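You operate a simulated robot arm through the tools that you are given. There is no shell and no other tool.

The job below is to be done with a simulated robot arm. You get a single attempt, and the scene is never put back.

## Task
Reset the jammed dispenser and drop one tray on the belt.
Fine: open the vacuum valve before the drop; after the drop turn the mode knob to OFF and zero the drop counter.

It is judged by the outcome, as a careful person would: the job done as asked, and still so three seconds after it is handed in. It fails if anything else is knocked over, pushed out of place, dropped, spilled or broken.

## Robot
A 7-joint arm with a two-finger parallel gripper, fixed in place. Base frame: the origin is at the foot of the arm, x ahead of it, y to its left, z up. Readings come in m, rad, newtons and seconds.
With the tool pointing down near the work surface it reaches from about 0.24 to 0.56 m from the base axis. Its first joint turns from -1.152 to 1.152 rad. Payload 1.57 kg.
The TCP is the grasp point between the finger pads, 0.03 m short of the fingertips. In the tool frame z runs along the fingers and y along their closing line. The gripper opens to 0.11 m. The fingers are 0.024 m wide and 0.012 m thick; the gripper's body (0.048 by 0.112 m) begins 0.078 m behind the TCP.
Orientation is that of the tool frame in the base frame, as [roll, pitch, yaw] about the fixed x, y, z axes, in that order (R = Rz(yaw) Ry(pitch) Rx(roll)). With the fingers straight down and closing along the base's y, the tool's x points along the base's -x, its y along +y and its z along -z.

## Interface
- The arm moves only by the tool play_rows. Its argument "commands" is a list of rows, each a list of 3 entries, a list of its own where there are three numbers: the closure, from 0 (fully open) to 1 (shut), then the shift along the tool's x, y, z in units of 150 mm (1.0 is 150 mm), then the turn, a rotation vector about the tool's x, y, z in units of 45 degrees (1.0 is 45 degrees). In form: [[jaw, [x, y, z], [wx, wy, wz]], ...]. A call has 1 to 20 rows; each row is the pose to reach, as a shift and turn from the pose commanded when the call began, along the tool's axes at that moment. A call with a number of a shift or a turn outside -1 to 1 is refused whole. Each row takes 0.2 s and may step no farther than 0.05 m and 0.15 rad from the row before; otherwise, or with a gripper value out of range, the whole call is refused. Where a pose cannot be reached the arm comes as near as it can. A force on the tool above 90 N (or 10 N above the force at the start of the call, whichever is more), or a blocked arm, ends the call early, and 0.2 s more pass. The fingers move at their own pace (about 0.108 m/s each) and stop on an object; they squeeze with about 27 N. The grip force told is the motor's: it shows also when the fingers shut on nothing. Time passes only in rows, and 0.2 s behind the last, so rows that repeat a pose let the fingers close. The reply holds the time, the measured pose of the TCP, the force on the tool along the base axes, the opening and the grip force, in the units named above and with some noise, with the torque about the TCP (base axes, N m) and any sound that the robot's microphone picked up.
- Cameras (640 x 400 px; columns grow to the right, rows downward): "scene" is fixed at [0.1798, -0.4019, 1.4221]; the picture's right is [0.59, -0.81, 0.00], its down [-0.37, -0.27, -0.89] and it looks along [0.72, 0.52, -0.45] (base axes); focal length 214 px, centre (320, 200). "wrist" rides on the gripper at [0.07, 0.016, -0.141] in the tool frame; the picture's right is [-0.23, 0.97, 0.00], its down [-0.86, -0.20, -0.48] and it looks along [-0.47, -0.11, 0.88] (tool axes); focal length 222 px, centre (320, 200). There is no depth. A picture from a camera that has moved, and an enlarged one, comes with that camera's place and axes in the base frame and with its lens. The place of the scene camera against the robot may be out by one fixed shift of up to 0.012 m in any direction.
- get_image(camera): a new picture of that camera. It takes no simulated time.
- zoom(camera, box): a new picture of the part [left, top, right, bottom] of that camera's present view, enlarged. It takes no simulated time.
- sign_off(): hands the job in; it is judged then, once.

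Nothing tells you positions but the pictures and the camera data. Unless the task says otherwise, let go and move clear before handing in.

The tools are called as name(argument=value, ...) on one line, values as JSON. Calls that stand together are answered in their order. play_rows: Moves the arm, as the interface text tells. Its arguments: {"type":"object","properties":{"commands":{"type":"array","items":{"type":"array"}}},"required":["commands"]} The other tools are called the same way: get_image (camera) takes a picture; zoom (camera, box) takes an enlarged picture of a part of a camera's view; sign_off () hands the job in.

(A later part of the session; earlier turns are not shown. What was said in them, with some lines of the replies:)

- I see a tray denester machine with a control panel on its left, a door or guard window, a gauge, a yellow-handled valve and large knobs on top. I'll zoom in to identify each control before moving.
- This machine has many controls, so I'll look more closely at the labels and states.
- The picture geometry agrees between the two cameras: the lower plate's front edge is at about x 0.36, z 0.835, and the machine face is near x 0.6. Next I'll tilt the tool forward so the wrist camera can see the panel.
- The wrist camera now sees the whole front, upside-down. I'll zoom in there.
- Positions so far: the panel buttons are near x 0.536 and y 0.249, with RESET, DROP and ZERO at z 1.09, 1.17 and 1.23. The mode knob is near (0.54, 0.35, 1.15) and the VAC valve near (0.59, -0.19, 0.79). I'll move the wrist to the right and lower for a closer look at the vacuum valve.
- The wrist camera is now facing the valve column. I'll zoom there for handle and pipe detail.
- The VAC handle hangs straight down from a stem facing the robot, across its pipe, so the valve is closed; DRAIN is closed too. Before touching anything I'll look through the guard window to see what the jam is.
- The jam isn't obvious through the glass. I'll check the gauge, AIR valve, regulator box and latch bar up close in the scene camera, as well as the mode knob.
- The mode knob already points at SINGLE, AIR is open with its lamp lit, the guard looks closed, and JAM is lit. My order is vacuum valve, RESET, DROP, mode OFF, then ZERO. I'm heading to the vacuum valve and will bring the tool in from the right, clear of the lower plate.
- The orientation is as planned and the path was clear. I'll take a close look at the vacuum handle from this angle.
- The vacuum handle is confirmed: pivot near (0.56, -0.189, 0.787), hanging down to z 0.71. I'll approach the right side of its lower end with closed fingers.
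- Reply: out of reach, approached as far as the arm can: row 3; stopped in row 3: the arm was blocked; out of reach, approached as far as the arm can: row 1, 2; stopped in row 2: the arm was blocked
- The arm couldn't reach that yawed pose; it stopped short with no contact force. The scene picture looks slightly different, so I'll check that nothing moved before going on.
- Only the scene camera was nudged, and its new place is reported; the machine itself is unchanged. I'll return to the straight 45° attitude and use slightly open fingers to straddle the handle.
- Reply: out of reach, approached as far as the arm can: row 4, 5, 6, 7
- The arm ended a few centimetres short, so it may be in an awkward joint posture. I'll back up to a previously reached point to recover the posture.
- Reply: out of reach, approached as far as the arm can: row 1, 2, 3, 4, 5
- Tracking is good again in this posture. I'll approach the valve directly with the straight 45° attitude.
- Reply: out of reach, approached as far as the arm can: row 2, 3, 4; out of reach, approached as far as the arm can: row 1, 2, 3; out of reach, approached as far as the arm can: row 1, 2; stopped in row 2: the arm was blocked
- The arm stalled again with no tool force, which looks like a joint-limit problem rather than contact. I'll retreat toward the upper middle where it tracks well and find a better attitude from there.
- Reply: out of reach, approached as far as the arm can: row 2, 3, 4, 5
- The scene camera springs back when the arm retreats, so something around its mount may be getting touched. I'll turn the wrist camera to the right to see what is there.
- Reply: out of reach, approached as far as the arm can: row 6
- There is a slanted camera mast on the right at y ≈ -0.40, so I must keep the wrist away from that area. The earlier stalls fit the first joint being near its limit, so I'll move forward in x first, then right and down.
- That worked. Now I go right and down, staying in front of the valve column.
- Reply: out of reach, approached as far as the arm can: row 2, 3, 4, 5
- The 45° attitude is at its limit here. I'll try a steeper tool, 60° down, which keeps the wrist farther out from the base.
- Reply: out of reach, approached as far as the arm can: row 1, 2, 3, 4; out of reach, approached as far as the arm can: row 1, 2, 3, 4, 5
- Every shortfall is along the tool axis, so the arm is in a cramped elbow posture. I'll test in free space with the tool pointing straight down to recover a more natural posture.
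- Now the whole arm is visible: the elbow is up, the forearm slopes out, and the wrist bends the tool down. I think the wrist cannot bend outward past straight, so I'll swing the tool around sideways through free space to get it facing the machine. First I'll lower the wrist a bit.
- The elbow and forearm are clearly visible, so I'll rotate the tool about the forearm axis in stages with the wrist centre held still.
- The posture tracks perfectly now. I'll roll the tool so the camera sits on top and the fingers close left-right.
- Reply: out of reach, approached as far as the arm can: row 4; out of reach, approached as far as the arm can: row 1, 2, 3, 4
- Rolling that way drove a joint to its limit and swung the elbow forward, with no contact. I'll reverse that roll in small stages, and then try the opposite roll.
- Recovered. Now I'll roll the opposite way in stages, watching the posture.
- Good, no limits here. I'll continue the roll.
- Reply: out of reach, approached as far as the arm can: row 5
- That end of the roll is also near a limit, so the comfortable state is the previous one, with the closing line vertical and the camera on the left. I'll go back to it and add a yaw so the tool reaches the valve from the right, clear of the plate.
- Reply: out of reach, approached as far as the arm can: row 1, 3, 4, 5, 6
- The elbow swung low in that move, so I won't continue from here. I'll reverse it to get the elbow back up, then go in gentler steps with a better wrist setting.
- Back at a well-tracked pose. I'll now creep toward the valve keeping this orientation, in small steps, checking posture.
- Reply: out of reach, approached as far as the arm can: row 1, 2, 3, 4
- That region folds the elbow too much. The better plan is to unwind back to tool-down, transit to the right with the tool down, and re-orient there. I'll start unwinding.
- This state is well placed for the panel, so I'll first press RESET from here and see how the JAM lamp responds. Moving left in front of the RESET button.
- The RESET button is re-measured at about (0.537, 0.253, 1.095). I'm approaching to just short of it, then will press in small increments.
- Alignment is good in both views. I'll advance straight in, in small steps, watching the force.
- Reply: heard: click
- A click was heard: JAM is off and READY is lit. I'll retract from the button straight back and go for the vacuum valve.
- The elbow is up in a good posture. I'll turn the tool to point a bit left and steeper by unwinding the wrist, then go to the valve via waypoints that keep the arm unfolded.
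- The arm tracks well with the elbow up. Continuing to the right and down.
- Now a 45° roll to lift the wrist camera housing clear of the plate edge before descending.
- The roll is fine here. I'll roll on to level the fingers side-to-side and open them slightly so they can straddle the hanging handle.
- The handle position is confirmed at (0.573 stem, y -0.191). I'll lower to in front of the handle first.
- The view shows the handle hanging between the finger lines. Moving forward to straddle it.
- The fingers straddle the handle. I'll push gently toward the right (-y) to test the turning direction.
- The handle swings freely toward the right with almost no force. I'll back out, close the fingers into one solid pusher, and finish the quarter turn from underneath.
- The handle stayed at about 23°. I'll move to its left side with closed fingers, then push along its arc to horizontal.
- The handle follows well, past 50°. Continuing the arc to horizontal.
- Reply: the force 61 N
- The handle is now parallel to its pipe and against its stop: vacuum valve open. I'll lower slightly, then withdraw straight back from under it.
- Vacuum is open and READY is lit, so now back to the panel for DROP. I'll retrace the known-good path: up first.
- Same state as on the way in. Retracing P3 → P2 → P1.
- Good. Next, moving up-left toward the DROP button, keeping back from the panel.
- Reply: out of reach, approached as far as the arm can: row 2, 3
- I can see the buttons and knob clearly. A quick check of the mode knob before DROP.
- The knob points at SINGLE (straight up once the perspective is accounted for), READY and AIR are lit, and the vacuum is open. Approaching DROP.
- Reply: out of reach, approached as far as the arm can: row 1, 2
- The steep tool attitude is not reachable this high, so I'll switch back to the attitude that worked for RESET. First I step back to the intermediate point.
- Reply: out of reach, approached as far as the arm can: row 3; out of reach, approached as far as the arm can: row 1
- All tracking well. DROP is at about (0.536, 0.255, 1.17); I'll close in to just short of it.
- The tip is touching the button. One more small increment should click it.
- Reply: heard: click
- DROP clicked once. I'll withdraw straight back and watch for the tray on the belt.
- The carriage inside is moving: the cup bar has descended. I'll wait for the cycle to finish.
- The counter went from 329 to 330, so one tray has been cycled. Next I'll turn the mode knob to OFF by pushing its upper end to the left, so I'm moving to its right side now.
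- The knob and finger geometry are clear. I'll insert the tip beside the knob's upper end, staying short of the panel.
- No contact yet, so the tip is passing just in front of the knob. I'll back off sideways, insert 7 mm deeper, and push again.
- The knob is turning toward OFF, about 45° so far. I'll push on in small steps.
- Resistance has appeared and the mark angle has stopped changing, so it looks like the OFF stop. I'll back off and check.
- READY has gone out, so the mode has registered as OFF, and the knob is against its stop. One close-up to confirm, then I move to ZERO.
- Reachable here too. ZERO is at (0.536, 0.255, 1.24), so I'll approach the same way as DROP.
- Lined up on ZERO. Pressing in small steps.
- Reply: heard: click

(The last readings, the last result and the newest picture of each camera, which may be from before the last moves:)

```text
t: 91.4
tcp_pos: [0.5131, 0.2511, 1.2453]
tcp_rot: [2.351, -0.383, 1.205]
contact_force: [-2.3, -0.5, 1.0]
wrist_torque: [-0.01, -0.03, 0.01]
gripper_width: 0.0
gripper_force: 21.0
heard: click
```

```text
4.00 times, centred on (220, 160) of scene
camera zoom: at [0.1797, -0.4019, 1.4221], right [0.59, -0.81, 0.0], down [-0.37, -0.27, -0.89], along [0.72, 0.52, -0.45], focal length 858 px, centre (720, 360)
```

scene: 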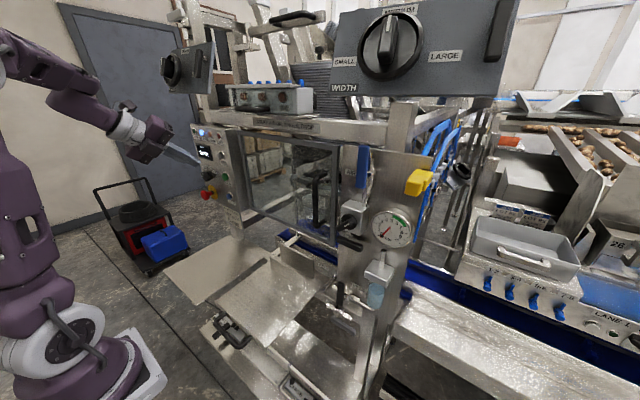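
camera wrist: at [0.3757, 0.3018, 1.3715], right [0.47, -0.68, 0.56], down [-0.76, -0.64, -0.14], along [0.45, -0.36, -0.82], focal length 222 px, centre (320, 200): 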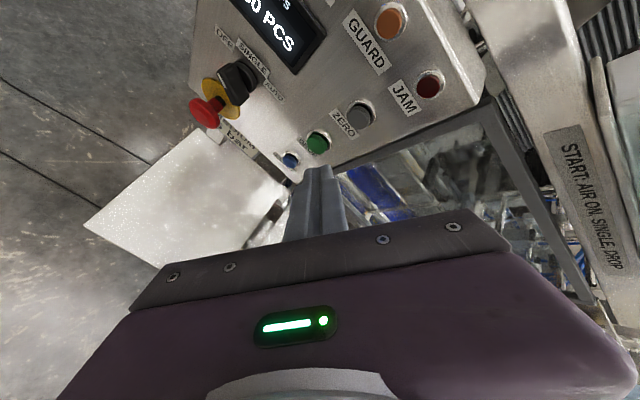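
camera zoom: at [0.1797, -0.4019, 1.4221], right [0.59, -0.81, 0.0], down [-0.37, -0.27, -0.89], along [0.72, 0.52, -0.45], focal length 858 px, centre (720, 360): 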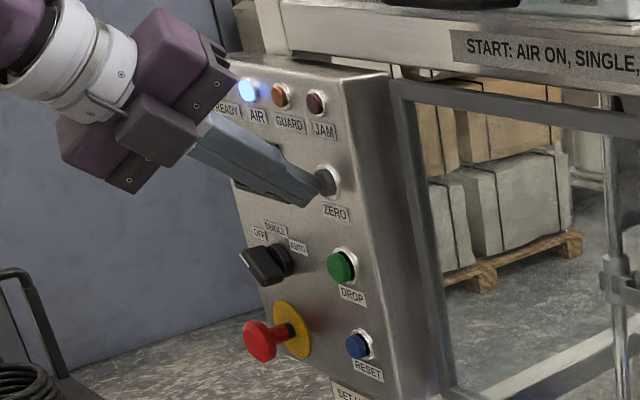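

Clicked. Retracting straight back and checking the counter.

play_rows(commands=[[1, [-0.067, -0.112, -0.152], [0, 0, 0]], [1, [-0.15, -0.25, -0.339], [0, 0, 0]], [1, [-0.15, -0.25, -0.339], [0, 0, 0]]])

zoom(camera="scene", box=[180, 110, 260, 210])

get_image(camera="wrist")

get_image(camera="scene")

```text
t: 92.2
tcp_pos: [0.4437, 0.2507, 1.245]
tcp_rot: [2.351, -0.384, 1.203]
contact_force: [-0.3, 0.4, 0.6]
wrist_torque: [0.01, 0.01, 0.02]
gripper_width: 0.0
gripper_force: 21.3
```

```text
4.00 times, centred on (220, 160) of scene
camera zoom: at [0.1798, -0.4019, 1.4221], right [0.59, -0.81, 0.0], down [-0.37, -0.27, -0.89], along [0.72, 0.52, -0.45], focal length 858 px, centre (720, 360)
```

zoom: 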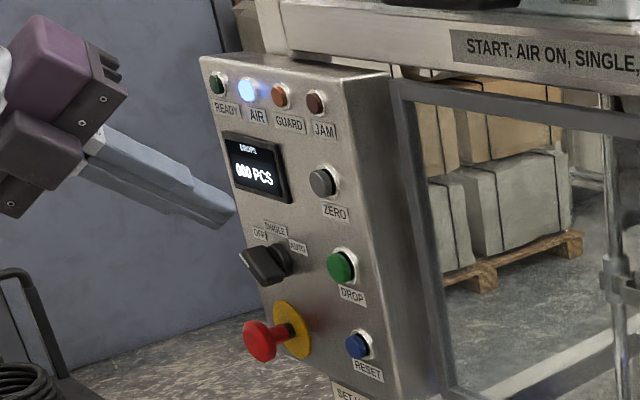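

```text
taken
camera wrist: at [0.3705, 0.3034, 1.3732], right [0.47, -0.68, 0.56], down [-0.76, -0.64, -0.14], along [0.45, -0.36, -0.82], focal length 222 px, centre (320, 200)
```

wrist: 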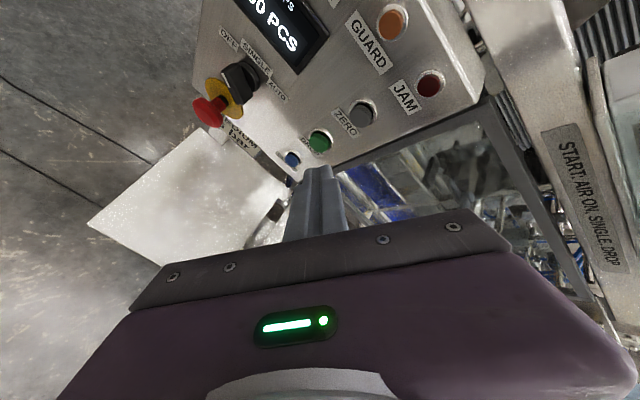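

```text
taken
```

scene: 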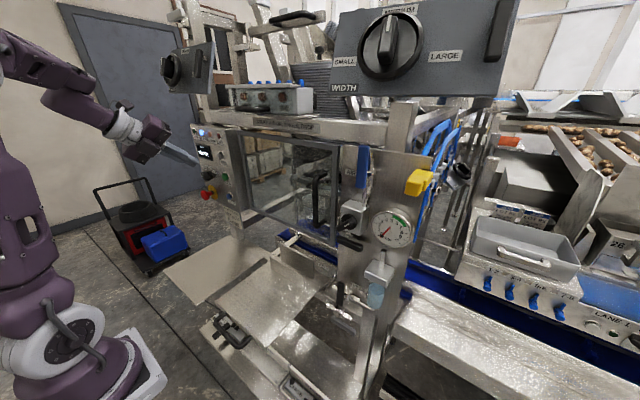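

The counter reads 000, the knob is at OFF and the vacuum handle is along its pipe. I'll move clear and verify the tray is on the belt with the wrist camera.

play_rows(commands=[[1, [-0.25, 0.152, 0.012], [0, 0, 0]], [1, [-0.5, 0.305, 0.025], [0, 0, 0]], [1, [-0.75, 0.457, 0.037], [0, 0, 0]], [1, [-0.99, 0.61, 0.05], [0, 0, 0]]])

get_image(camera="wrist")

zoom(camera="scene", box=[260, 170, 370, 290])

zoom(camera="scene", box=[320, 250, 420, 330])

```text
t: 93.2
tcp_pos: [0.4533, 0.0775, 1.2438]
tcp_rot: [2.351, -0.385, 1.206]
contact_force: [-0.1, 0.5, -0.1]
wrist_torque: [0.02, 0.02, 0.03]
gripper_width: 0.0001
gripper_force: 21.3
```

```text
taken
camera wrist: at [0.3795, 0.1293, 1.3728], right [0.47, -0.68, 0.56], down [-0.76, -0.64, -0.14], along [0.45, -0.36, -0.82], focal length 222 px, centre (320, 200)
```

wrist: 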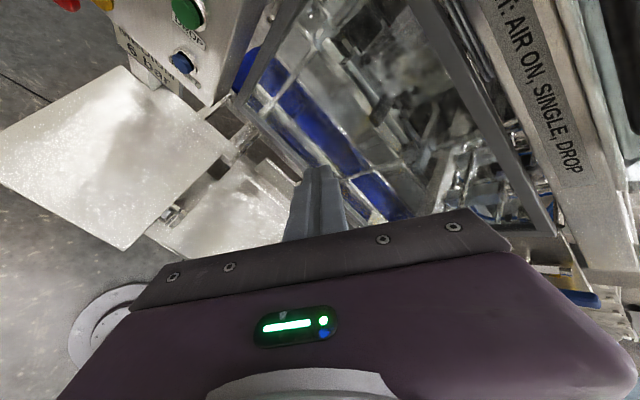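

```text
3.33 times, centred on (315, 230) of scene
camera zoom: at [0.1798, -0.4019, 1.4221], right [0.59, -0.81, 0.0], down [-0.37, -0.27, -0.89], along [0.72, 0.52, -0.45], focal length 715 px, centre (337, 100)
```

zoom: 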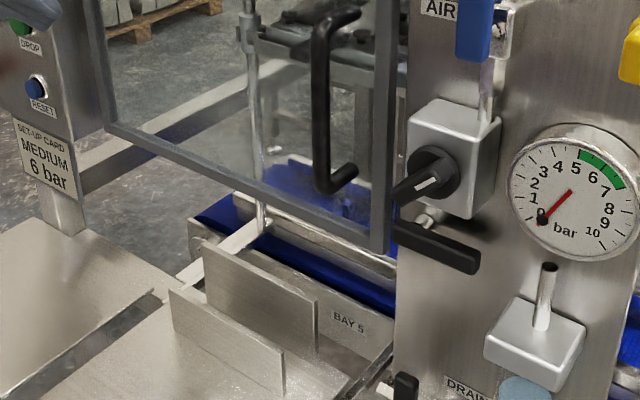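

```text
5.00 times, centred on (370, 290) of scene
camera zoom: at [0.1798, -0.4019, 1.4221], right [0.59, -0.81, 0.0], down [-0.37, -0.27, -0.89], along [0.72, 0.52, -0.45], focal length 1072 px, centre (70, -250)
```

zoom: 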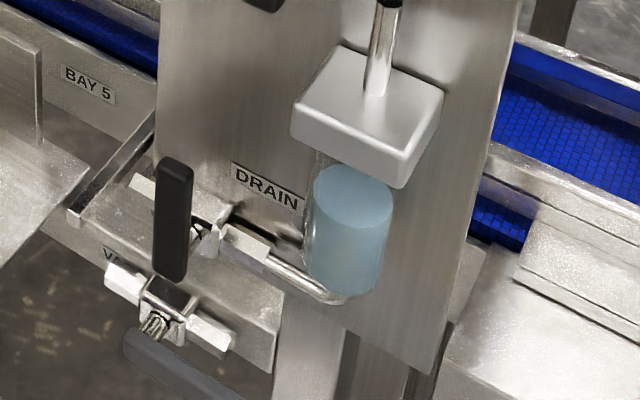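

zoom(camera="wrist", box=[230, 0, 480, 230])

zoom(camera="scene", box=[275, 205, 345, 260])

zoom(camera="scene", box=[395, 240, 480, 320])

zoom(camera="scene", box=[255, 60, 345, 160])

```text
1.74 times, centred on (355, 115) of wrist
camera zoom: at [0.3795, 0.1293, 1.3728], right [0.47, -0.68, 0.56], down [-0.76, -0.64, -0.14], along [0.45, -0.36, -0.82], focal length 386 px, centre (259, 348)
```

zoom: 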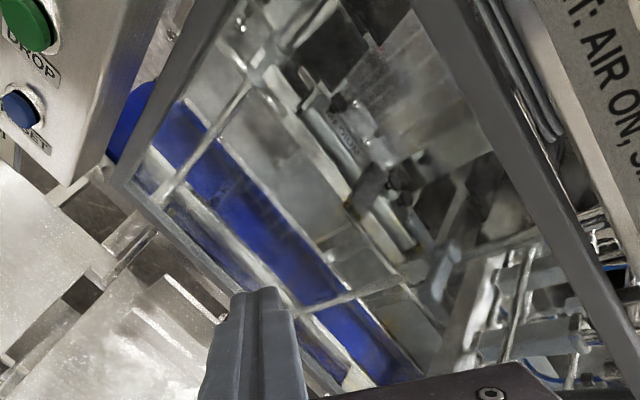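

```text
7.27 times, centred on (310, 232) of scene
camera zoom: at [0.1798, -0.4019, 1.4221], right [0.59, -0.81, 0.0], down [-0.37, -0.27, -0.89], along [0.72, 0.52, -0.45], focal length 1560 px, centre (393, -36)
```

zoom: 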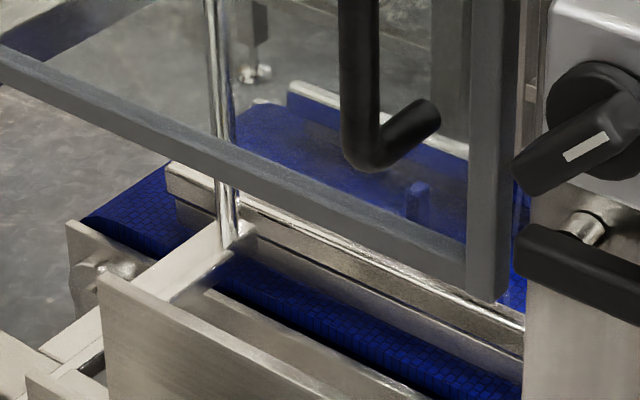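

```text
5.00 times, centred on (438, 280) of scene
camera zoom: at [0.1798, -0.4019, 1.4221], right [0.59, -0.81, 0.0], down [-0.37, -0.27, -0.89], along [0.72, 0.52, -0.45], focal length 1072 px, centre (-268, -200)
```

zoom: 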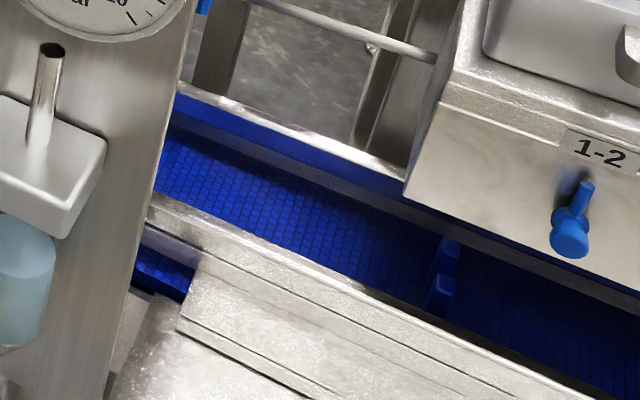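

```text
4.00 times, centred on (300, 110) of scene
camera zoom: at [0.1798, -0.4019, 1.4221], right [0.59, -0.81, 0.0], down [-0.37, -0.27, -0.89], along [0.72, 0.52, -0.45], focal length 858 px, centre (400, 560)
```

zoom: 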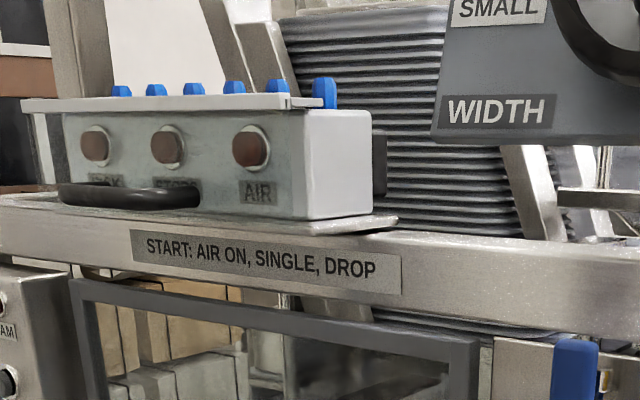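

I don't see a tray on the visible belt, so before finishing I need to look inside more carefully.

zoom(camera="scene", box=[280, 140, 340, 200])

zoom(camera="scene", box=[270, 140, 350, 240])

zoom(camera="wrist", box=[330, 0, 560, 140])

zoom(camera="wrist", box=[340, 60, 480, 220])

zoom(camera="scene", box=[400, 180, 640, 400])

```text
6.67 times, centred on (310, 170) of scene
camera zoom: at [0.1798, -0.4019, 1.4221], right [0.59, -0.81, 0.0], down [-0.37, -0.27, -0.89], along [0.72, 0.52, -0.45], focal length 1430 px, centre (387, 400)
```

zoom: 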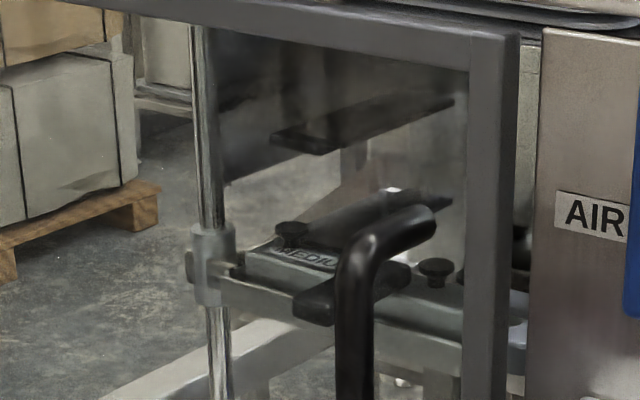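

```text
4.00 times, centred on (310, 190) of scene
camera zoom: at [0.1798, -0.4019, 1.4221], right [0.59, -0.81, 0.0], down [-0.37, -0.27, -0.89], along [0.72, 0.52, -0.45], focal length 858 px, centre (360, 240)
```

zoom: 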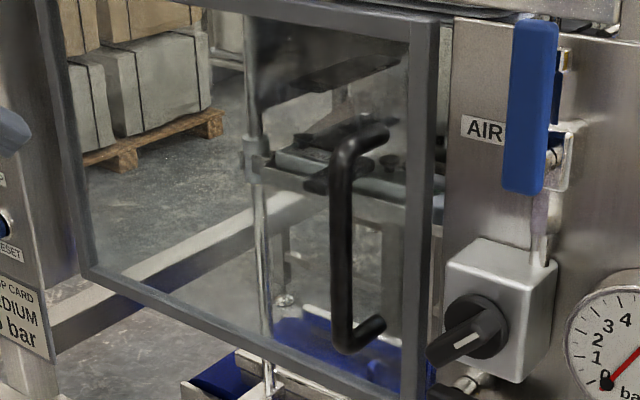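

```text
2.78 times, centred on (445, 70) of wrist
camera zoom: at [0.3795, 0.1293, 1.3728], right [0.47, -0.68, 0.56], down [-0.76, -0.64, -0.14], along [0.45, -0.36, -0.82], focal length 618 px, centre (-28, 562)
```

zoom: 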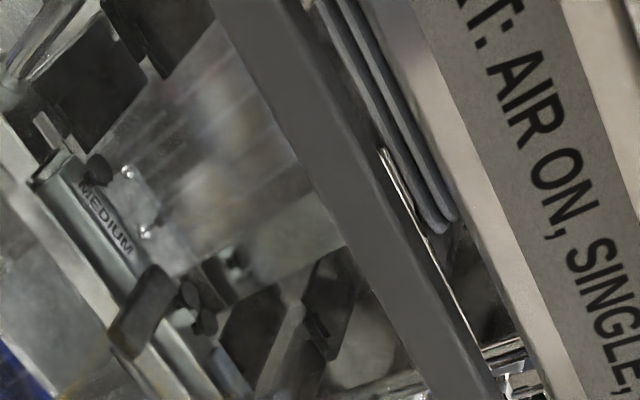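

```text
2.50 times, centred on (410, 140) of wrist
camera zoom: at [0.3795, 0.1293, 1.3728], right [0.47, -0.68, 0.56], down [-0.76, -0.64, -0.14], along [0.45, -0.36, -0.82], focal length 555 px, centre (95, 350)
```

zoom: 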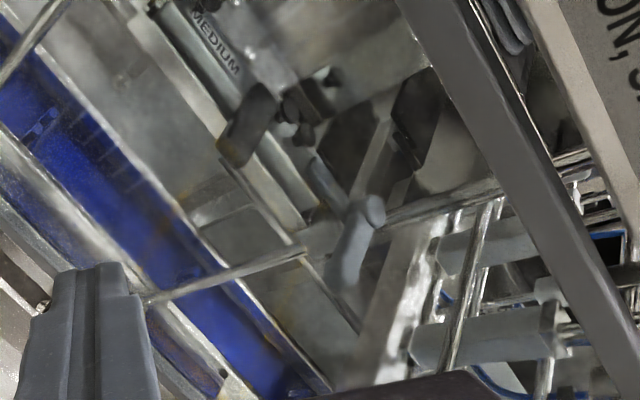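

```text
1.82 times, centred on (520, 290) of scene
camera zoom: at [0.1798, -0.4019, 1.4221], right [0.59, -0.81, 0.0], down [-0.37, -0.27, -0.89], along [0.72, 0.52, -0.45], focal length 390 px, centre (-44, 36)
```

zoom: 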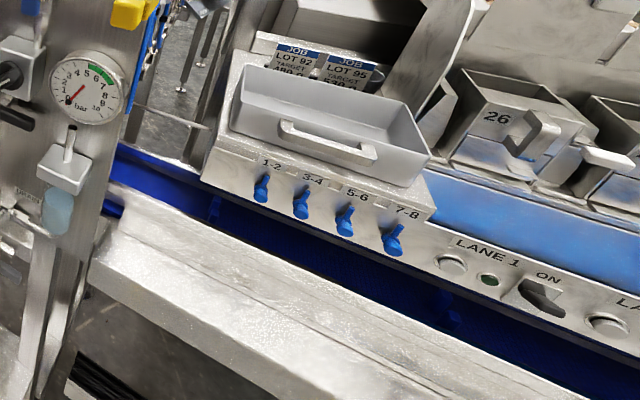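

zoom(camera="scene", box=[255, 80, 345, 160])

zoom(camera="scene", box=[230, 120, 370, 250])

zoom(camera="scene", box=[320, 130, 480, 240])

zoom(camera="scene", box=[150, 0, 340, 110])

zoom(camera="scene", box=[290, 30, 340, 90])

```text
5.00 times, centred on (300, 120) of scene
camera zoom: at [0.1798, -0.4019, 1.4221], right [0.59, -0.81, 0.0], down [-0.37, -0.27, -0.89], along [0.72, 0.52, -0.45], focal length 1072 px, centre (420, 600)
```

zoom: 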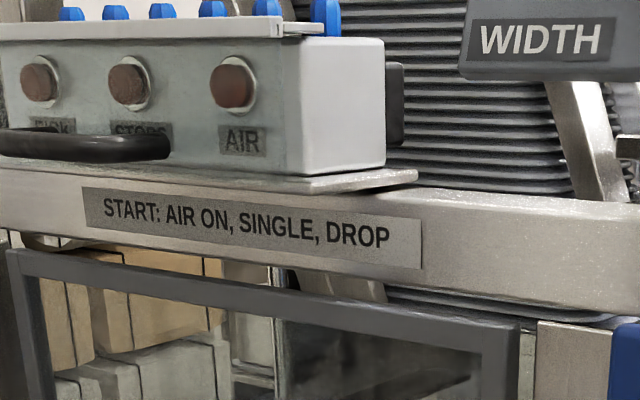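

```text
3.08 times, centred on (300, 185) of scene
camera zoom: at [0.1798, -0.4019, 1.4221], right [0.59, -0.81, 0.0], down [-0.37, -0.27, -0.89], along [0.72, 0.52, -0.45], focal length 660 px, centre (382, 246)
```

zoom: 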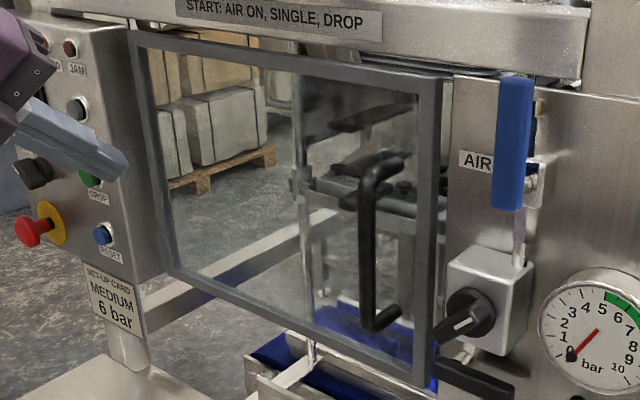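

```text
3.64 times, centred on (400, 185) of scene
camera zoom: at [0.1798, -0.4019, 1.4221], right [0.59, -0.81, 0.0], down [-0.37, -0.27, -0.89], along [0.72, 0.52, -0.45], focal length 780 px, centre (29, 254)
```

zoom: 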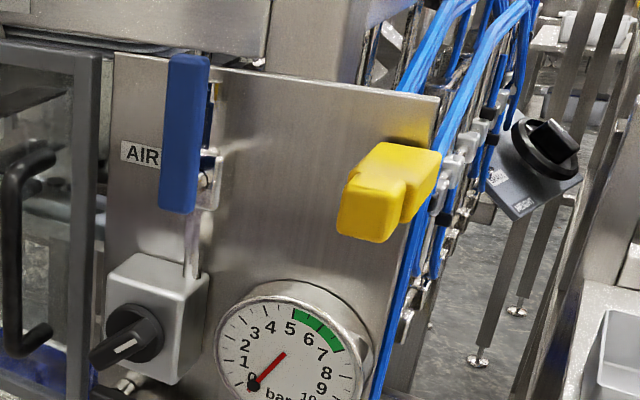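

```text
3.37 times, centred on (245, 55) of scene
camera zoom: at [0.1798, -0.4019, 1.4221], right [0.59, -0.81, 0.0], down [-0.37, -0.27, -0.89], along [0.72, 0.52, -0.45], focal length 722 px, centre (573, 688)
```

zoom: 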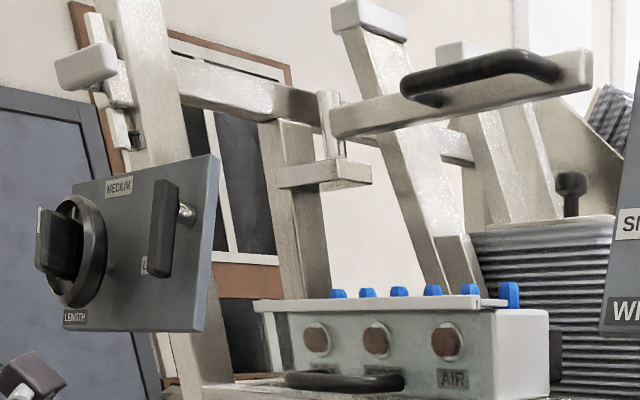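

```text
6.67 times, centred on (315, 60) of scene
camera zoom: at [0.1798, -0.4019, 1.4221], right [0.59, -0.81, 0.0], down [-0.37, -0.27, -0.89], along [0.72, 0.52, -0.45], focal length 1430 px, centre (353, 1133)
```

zoom: 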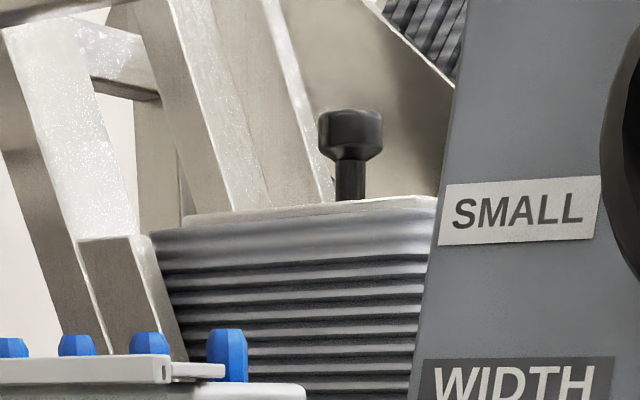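

zoom(camera="wrist", box=[240, 40, 340, 140])

zoom(camera="wrist", box=[320, 110, 440, 220])

zoom(camera="wrist", box=[340, 0, 460, 110])

zoom(camera="scene", box=[300, 100, 350, 140])

```text
4.00 times, centred on (290, 90) of wrist
camera zoom: at [0.3795, 0.1293, 1.3728], right [0.47, -0.68, 0.56], down [-0.76, -0.64, -0.14], along [0.45, -0.36, -0.82], focal length 888 px, centre (440, 640)
```

zoom: 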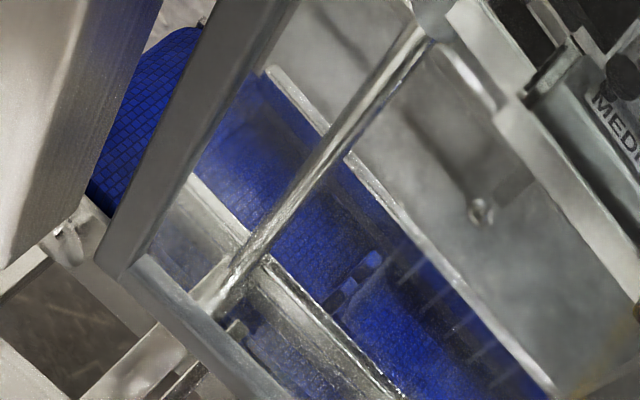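

```text
3.64 times, centred on (380, 165) of wrist
camera zoom: at [0.3795, 0.1293, 1.3728], right [0.47, -0.68, 0.56], down [-0.76, -0.64, -0.14], along [0.45, -0.36, -0.82], focal length 808 px, centre (102, 327)
```

zoom: 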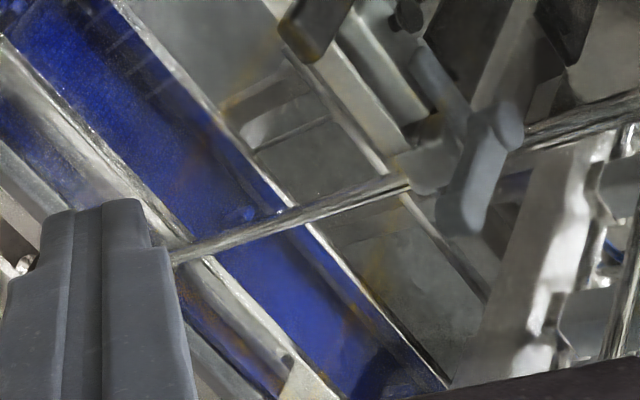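

```text
3.64 times, centred on (400, 55) of wrist
camera zoom: at [0.3795, 0.1293, 1.3728], right [0.47, -0.68, 0.56], down [-0.76, -0.64, -0.14], along [0.45, -0.36, -0.82], focal length 808 px, centre (29, 727)
```

zoom: 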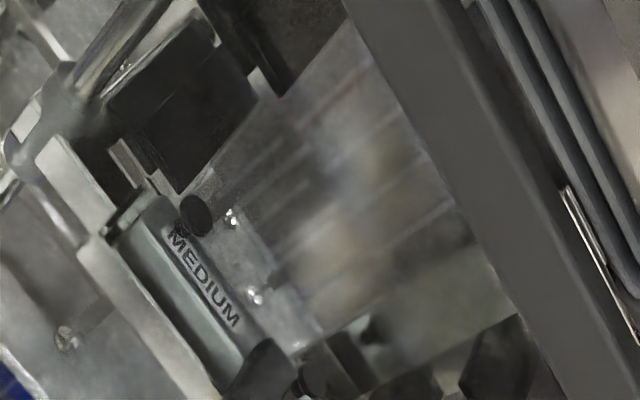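

```text
10.00 times, centred on (325, 120) of scene
camera zoom: at [0.1798, -0.4019, 1.4221], right [0.59, -0.81, 0.0], down [-0.37, -0.27, -0.89], along [0.72, 0.52, -0.45], focal length 2145 px, centre (270, 1000)
```

zoom: 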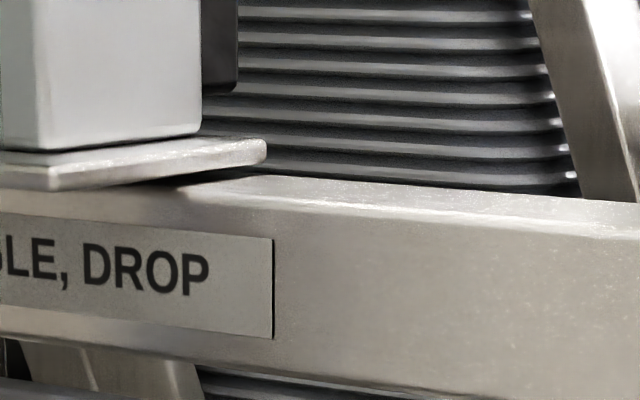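

zoom(camera="wrist", box=[260, 70, 320, 120])

zoom(camera="wrist", box=[290, 90, 350, 150])

zoom(camera="scene", box=[295, 215, 335, 245])

zoom(camera="scene", box=[285, 150, 340, 190])

```text
8.00 times, centred on (290, 95) of wrist
camera zoom: at [0.3795, 0.1293, 1.3728], right [0.47, -0.68, 0.56], down [-0.76, -0.64, -0.14], along [0.45, -0.36, -0.82], focal length 1777 px, centre (560, 1040)
```

zoom: 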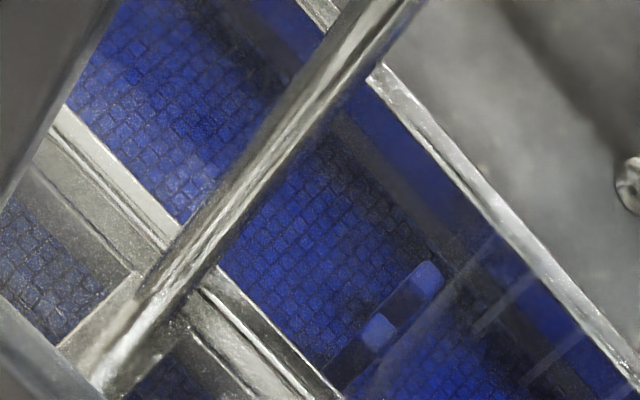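

```text
6.67 times, centred on (320, 120) of wrist
camera zoom: at [0.3795, 0.1293, 1.3728], right [0.47, -0.68, 0.56], down [-0.76, -0.64, -0.14], along [0.45, -0.36, -0.82], focal length 1481 px, centre (320, 733)
```

zoom: 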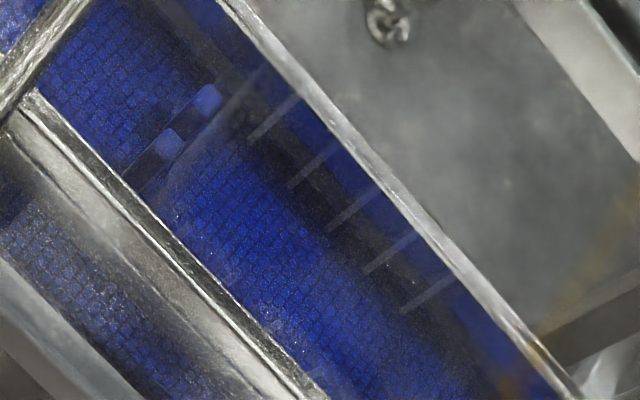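

```text
13.33 times, centred on (315, 230) of scene
camera zoom: at [0.1798, -0.4019, 1.4221], right [0.59, -0.81, 0.0], down [-0.37, -0.27, -0.89], along [0.72, 0.52, -0.45], focal length 2860 px, centre (387, -200)
```

zoom: 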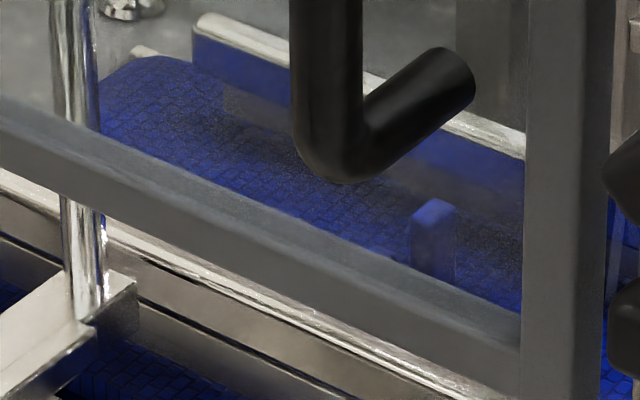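

```text
10.00 times, centred on (312, 170) of scene
camera zoom: at [0.1798, -0.4019, 1.4221], right [0.59, -0.81, 0.0], down [-0.37, -0.27, -0.89], along [0.72, 0.52, -0.45], focal length 2145 px, centre (395, 500)
```

zoom: 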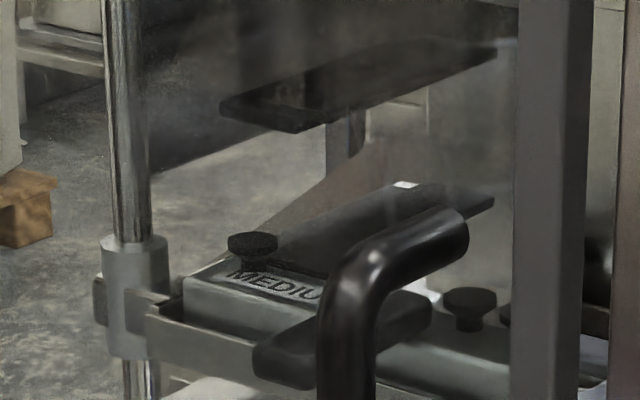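

At high zoom there seems to be a clear, ribbed tray lying on the belt between the flights, with a rounded outline and five evenly spaced ribs. I'll shift the camera slightly to confirm from a second angle.

play_rows(commands=[[1, [-0.2, 0.03, 0.07], [0, 0, 0]], [1, [-0.4, 0.055, 0.14], [0, 0, 0]], [1, [-0.5, 0.07, 0.18], [0, 0, 0]]])

get_image(camera="wrist")

zoom(camera="wrist", box=[270, 40, 370, 130])

zoom(camera="wrist", box=[240, 20, 310, 90])

```text
t: 94.0
tcp_pos: [0.4547, 0.0066, 1.2049]
tcp_rot: [2.351, -0.385, 1.206]
contact_force: [-0.2, 0.2, 0.3]
wrist_torque: [-0.01, 0.02, 0.0]
gripper_width: 0.0002
gripper_force: 21.6
```

```text
taken
camera wrist: at [0.3807, 0.059, 1.3338], right [0.47, -0.68, 0.56], down [-0.76, -0.64, -0.14], along [0.45, -0.36, -0.82], focal length 222 px, centre (320, 200)
```

wrist: 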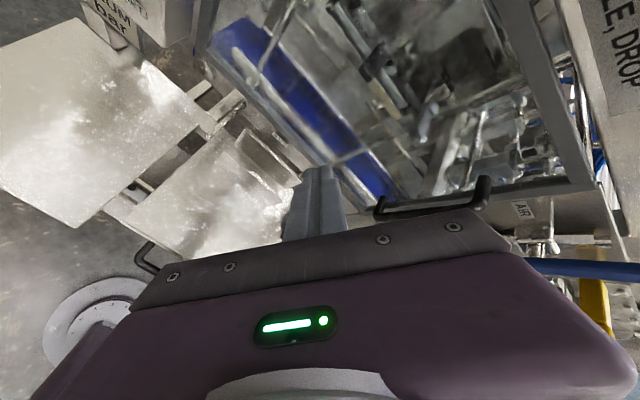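

```text
4.44 times, centred on (320, 85) of wrist
camera zoom: at [0.3807, 0.059, 1.3338], right [0.47, -0.68, 0.56], down [-0.76, -0.64, -0.14], along [0.45, -0.36, -0.82], focal length 987 px, centre (320, 711)
```

zoom: 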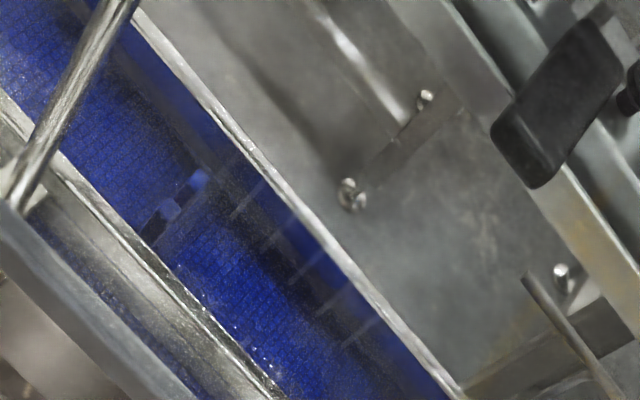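

```text
5.71 times, centred on (275, 55) of wrist
camera zoom: at [0.3807, 0.059, 1.3338], right [0.47, -0.68, 0.56], down [-0.76, -0.64, -0.14], along [0.45, -0.36, -0.82], focal length 1269 px, centre (577, 1029)
```

zoom: 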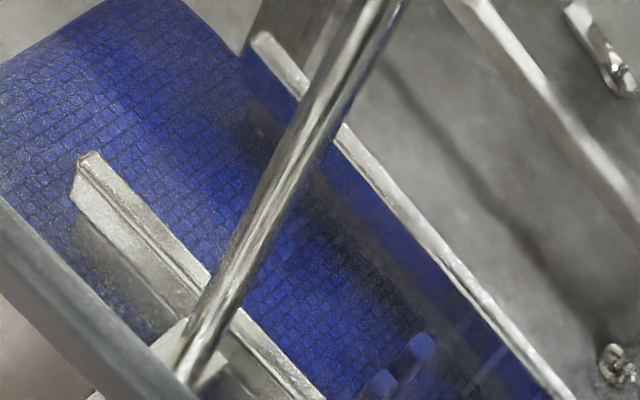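

The ribs stay fixed to the belt from both viewpoints, so the clear tray is on the belt. A small retreat to be well clear, then a final check of all states.

play_rows(commands=[[1, [0.15, -0.08, -0.1], [0, 0, 0]], [1, [0.3, -0.16, -0.2], [0, 0, 0]], [1, [0.3, -0.16, -0.2], [0, 0, 0]]])

zoom(camera="scene", box=[180, 110, 260, 210])

zoom(camera="scene", box=[280, 260, 400, 350])

get_image(camera="scene")

```text
t: 94.8
tcp_pos: [0.4335, 0.0562, 1.227]
tcp_rot: [2.351, -0.385, 1.204]
contact_force: [-0.3, -0.1, 0.1]
wrist_torque: [0.04, 0.0, -0.01]
gripper_width: 0.0
gripper_force: 21.5
```

```text
4.00 times, centred on (220, 160) of scene
camera zoom: at [0.1798, -0.4019, 1.4221], right [0.59, -0.81, 0.0], down [-0.37, -0.27, -0.89], along [0.72, 0.52, -0.45], focal length 858 px, centre (720, 360)
```

zoom: 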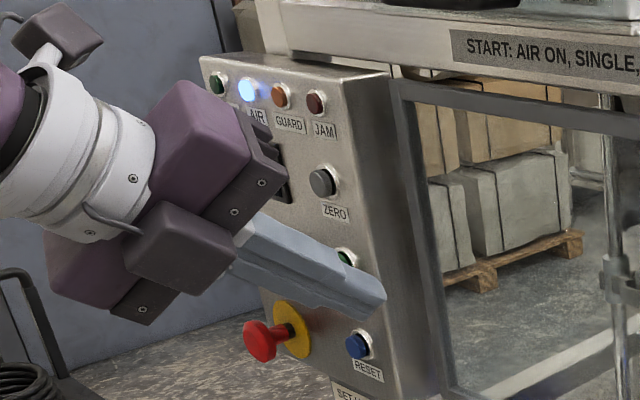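

```text
4.44 times, centred on (340, 305) of scene
camera zoom: at [0.1798, -0.4019, 1.4221], right [0.59, -0.81, 0.0], down [-0.37, -0.27, -0.89], along [0.72, 0.52, -0.45], focal length 953 px, centre (231, -267)
```

zoom: 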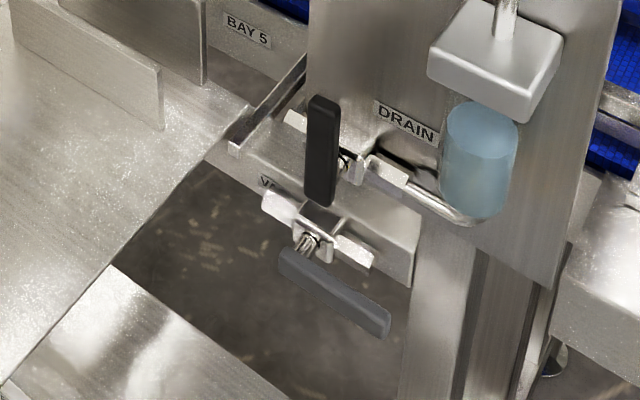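

```text
taken
```

scene: 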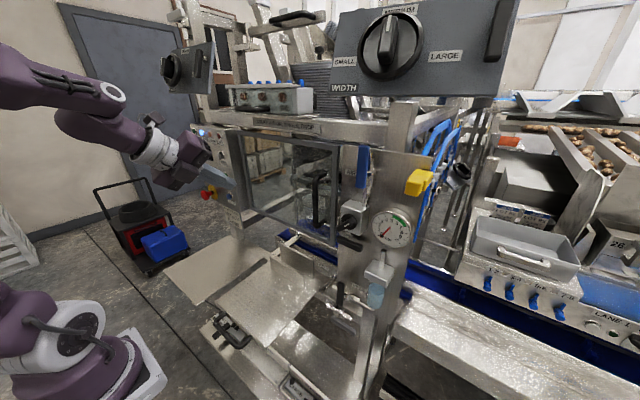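

Final check: the vacuum handle lies along its pipe, the jam is cleared, one tray is on the belt, the mode knob is at OFF, and the counter read 000. The arm is touching nothing, so I'm handing in.

sign_off()

```text
The job is handed in.
```

The dispenser is reset, one tray is on the belt, and I've handed the job in. Here is how each part ended:

- **Jam:** pressing RESET put the JAM lamp out and lit READY. I did this before opening the vacuum valve.
- **Vacuum valve:** it was opened before the drop. The handle is against its stop and lies along the pipe.
- **Drop:** I pressed DROP once in SINGLE mode and the counter went from 329 to 330. The tray is clear and hard to see. I confirmed it by its ribs, which stay fixed to the belt in two close-ups from different angles.
- **Mode knob:** it is turned to the OFF stop, and READY has gone out.
- **Counter:** ZERO clicked and the display reads 000.

**Contact with the camera mast:** while finding a way to reach the valve, the arm stalled twice and the scene camera shifted slightly, probably because the arm brushed its mast. The camera went back to its original position both times. I saw nothing else on or around the machine moved.

**Pressure gauge:** the needle looked to be at 0 bar throughout, although the set-up card says 6 bar. The AIR lamp stayed lit and the machine cycled normally, so I left it alone.
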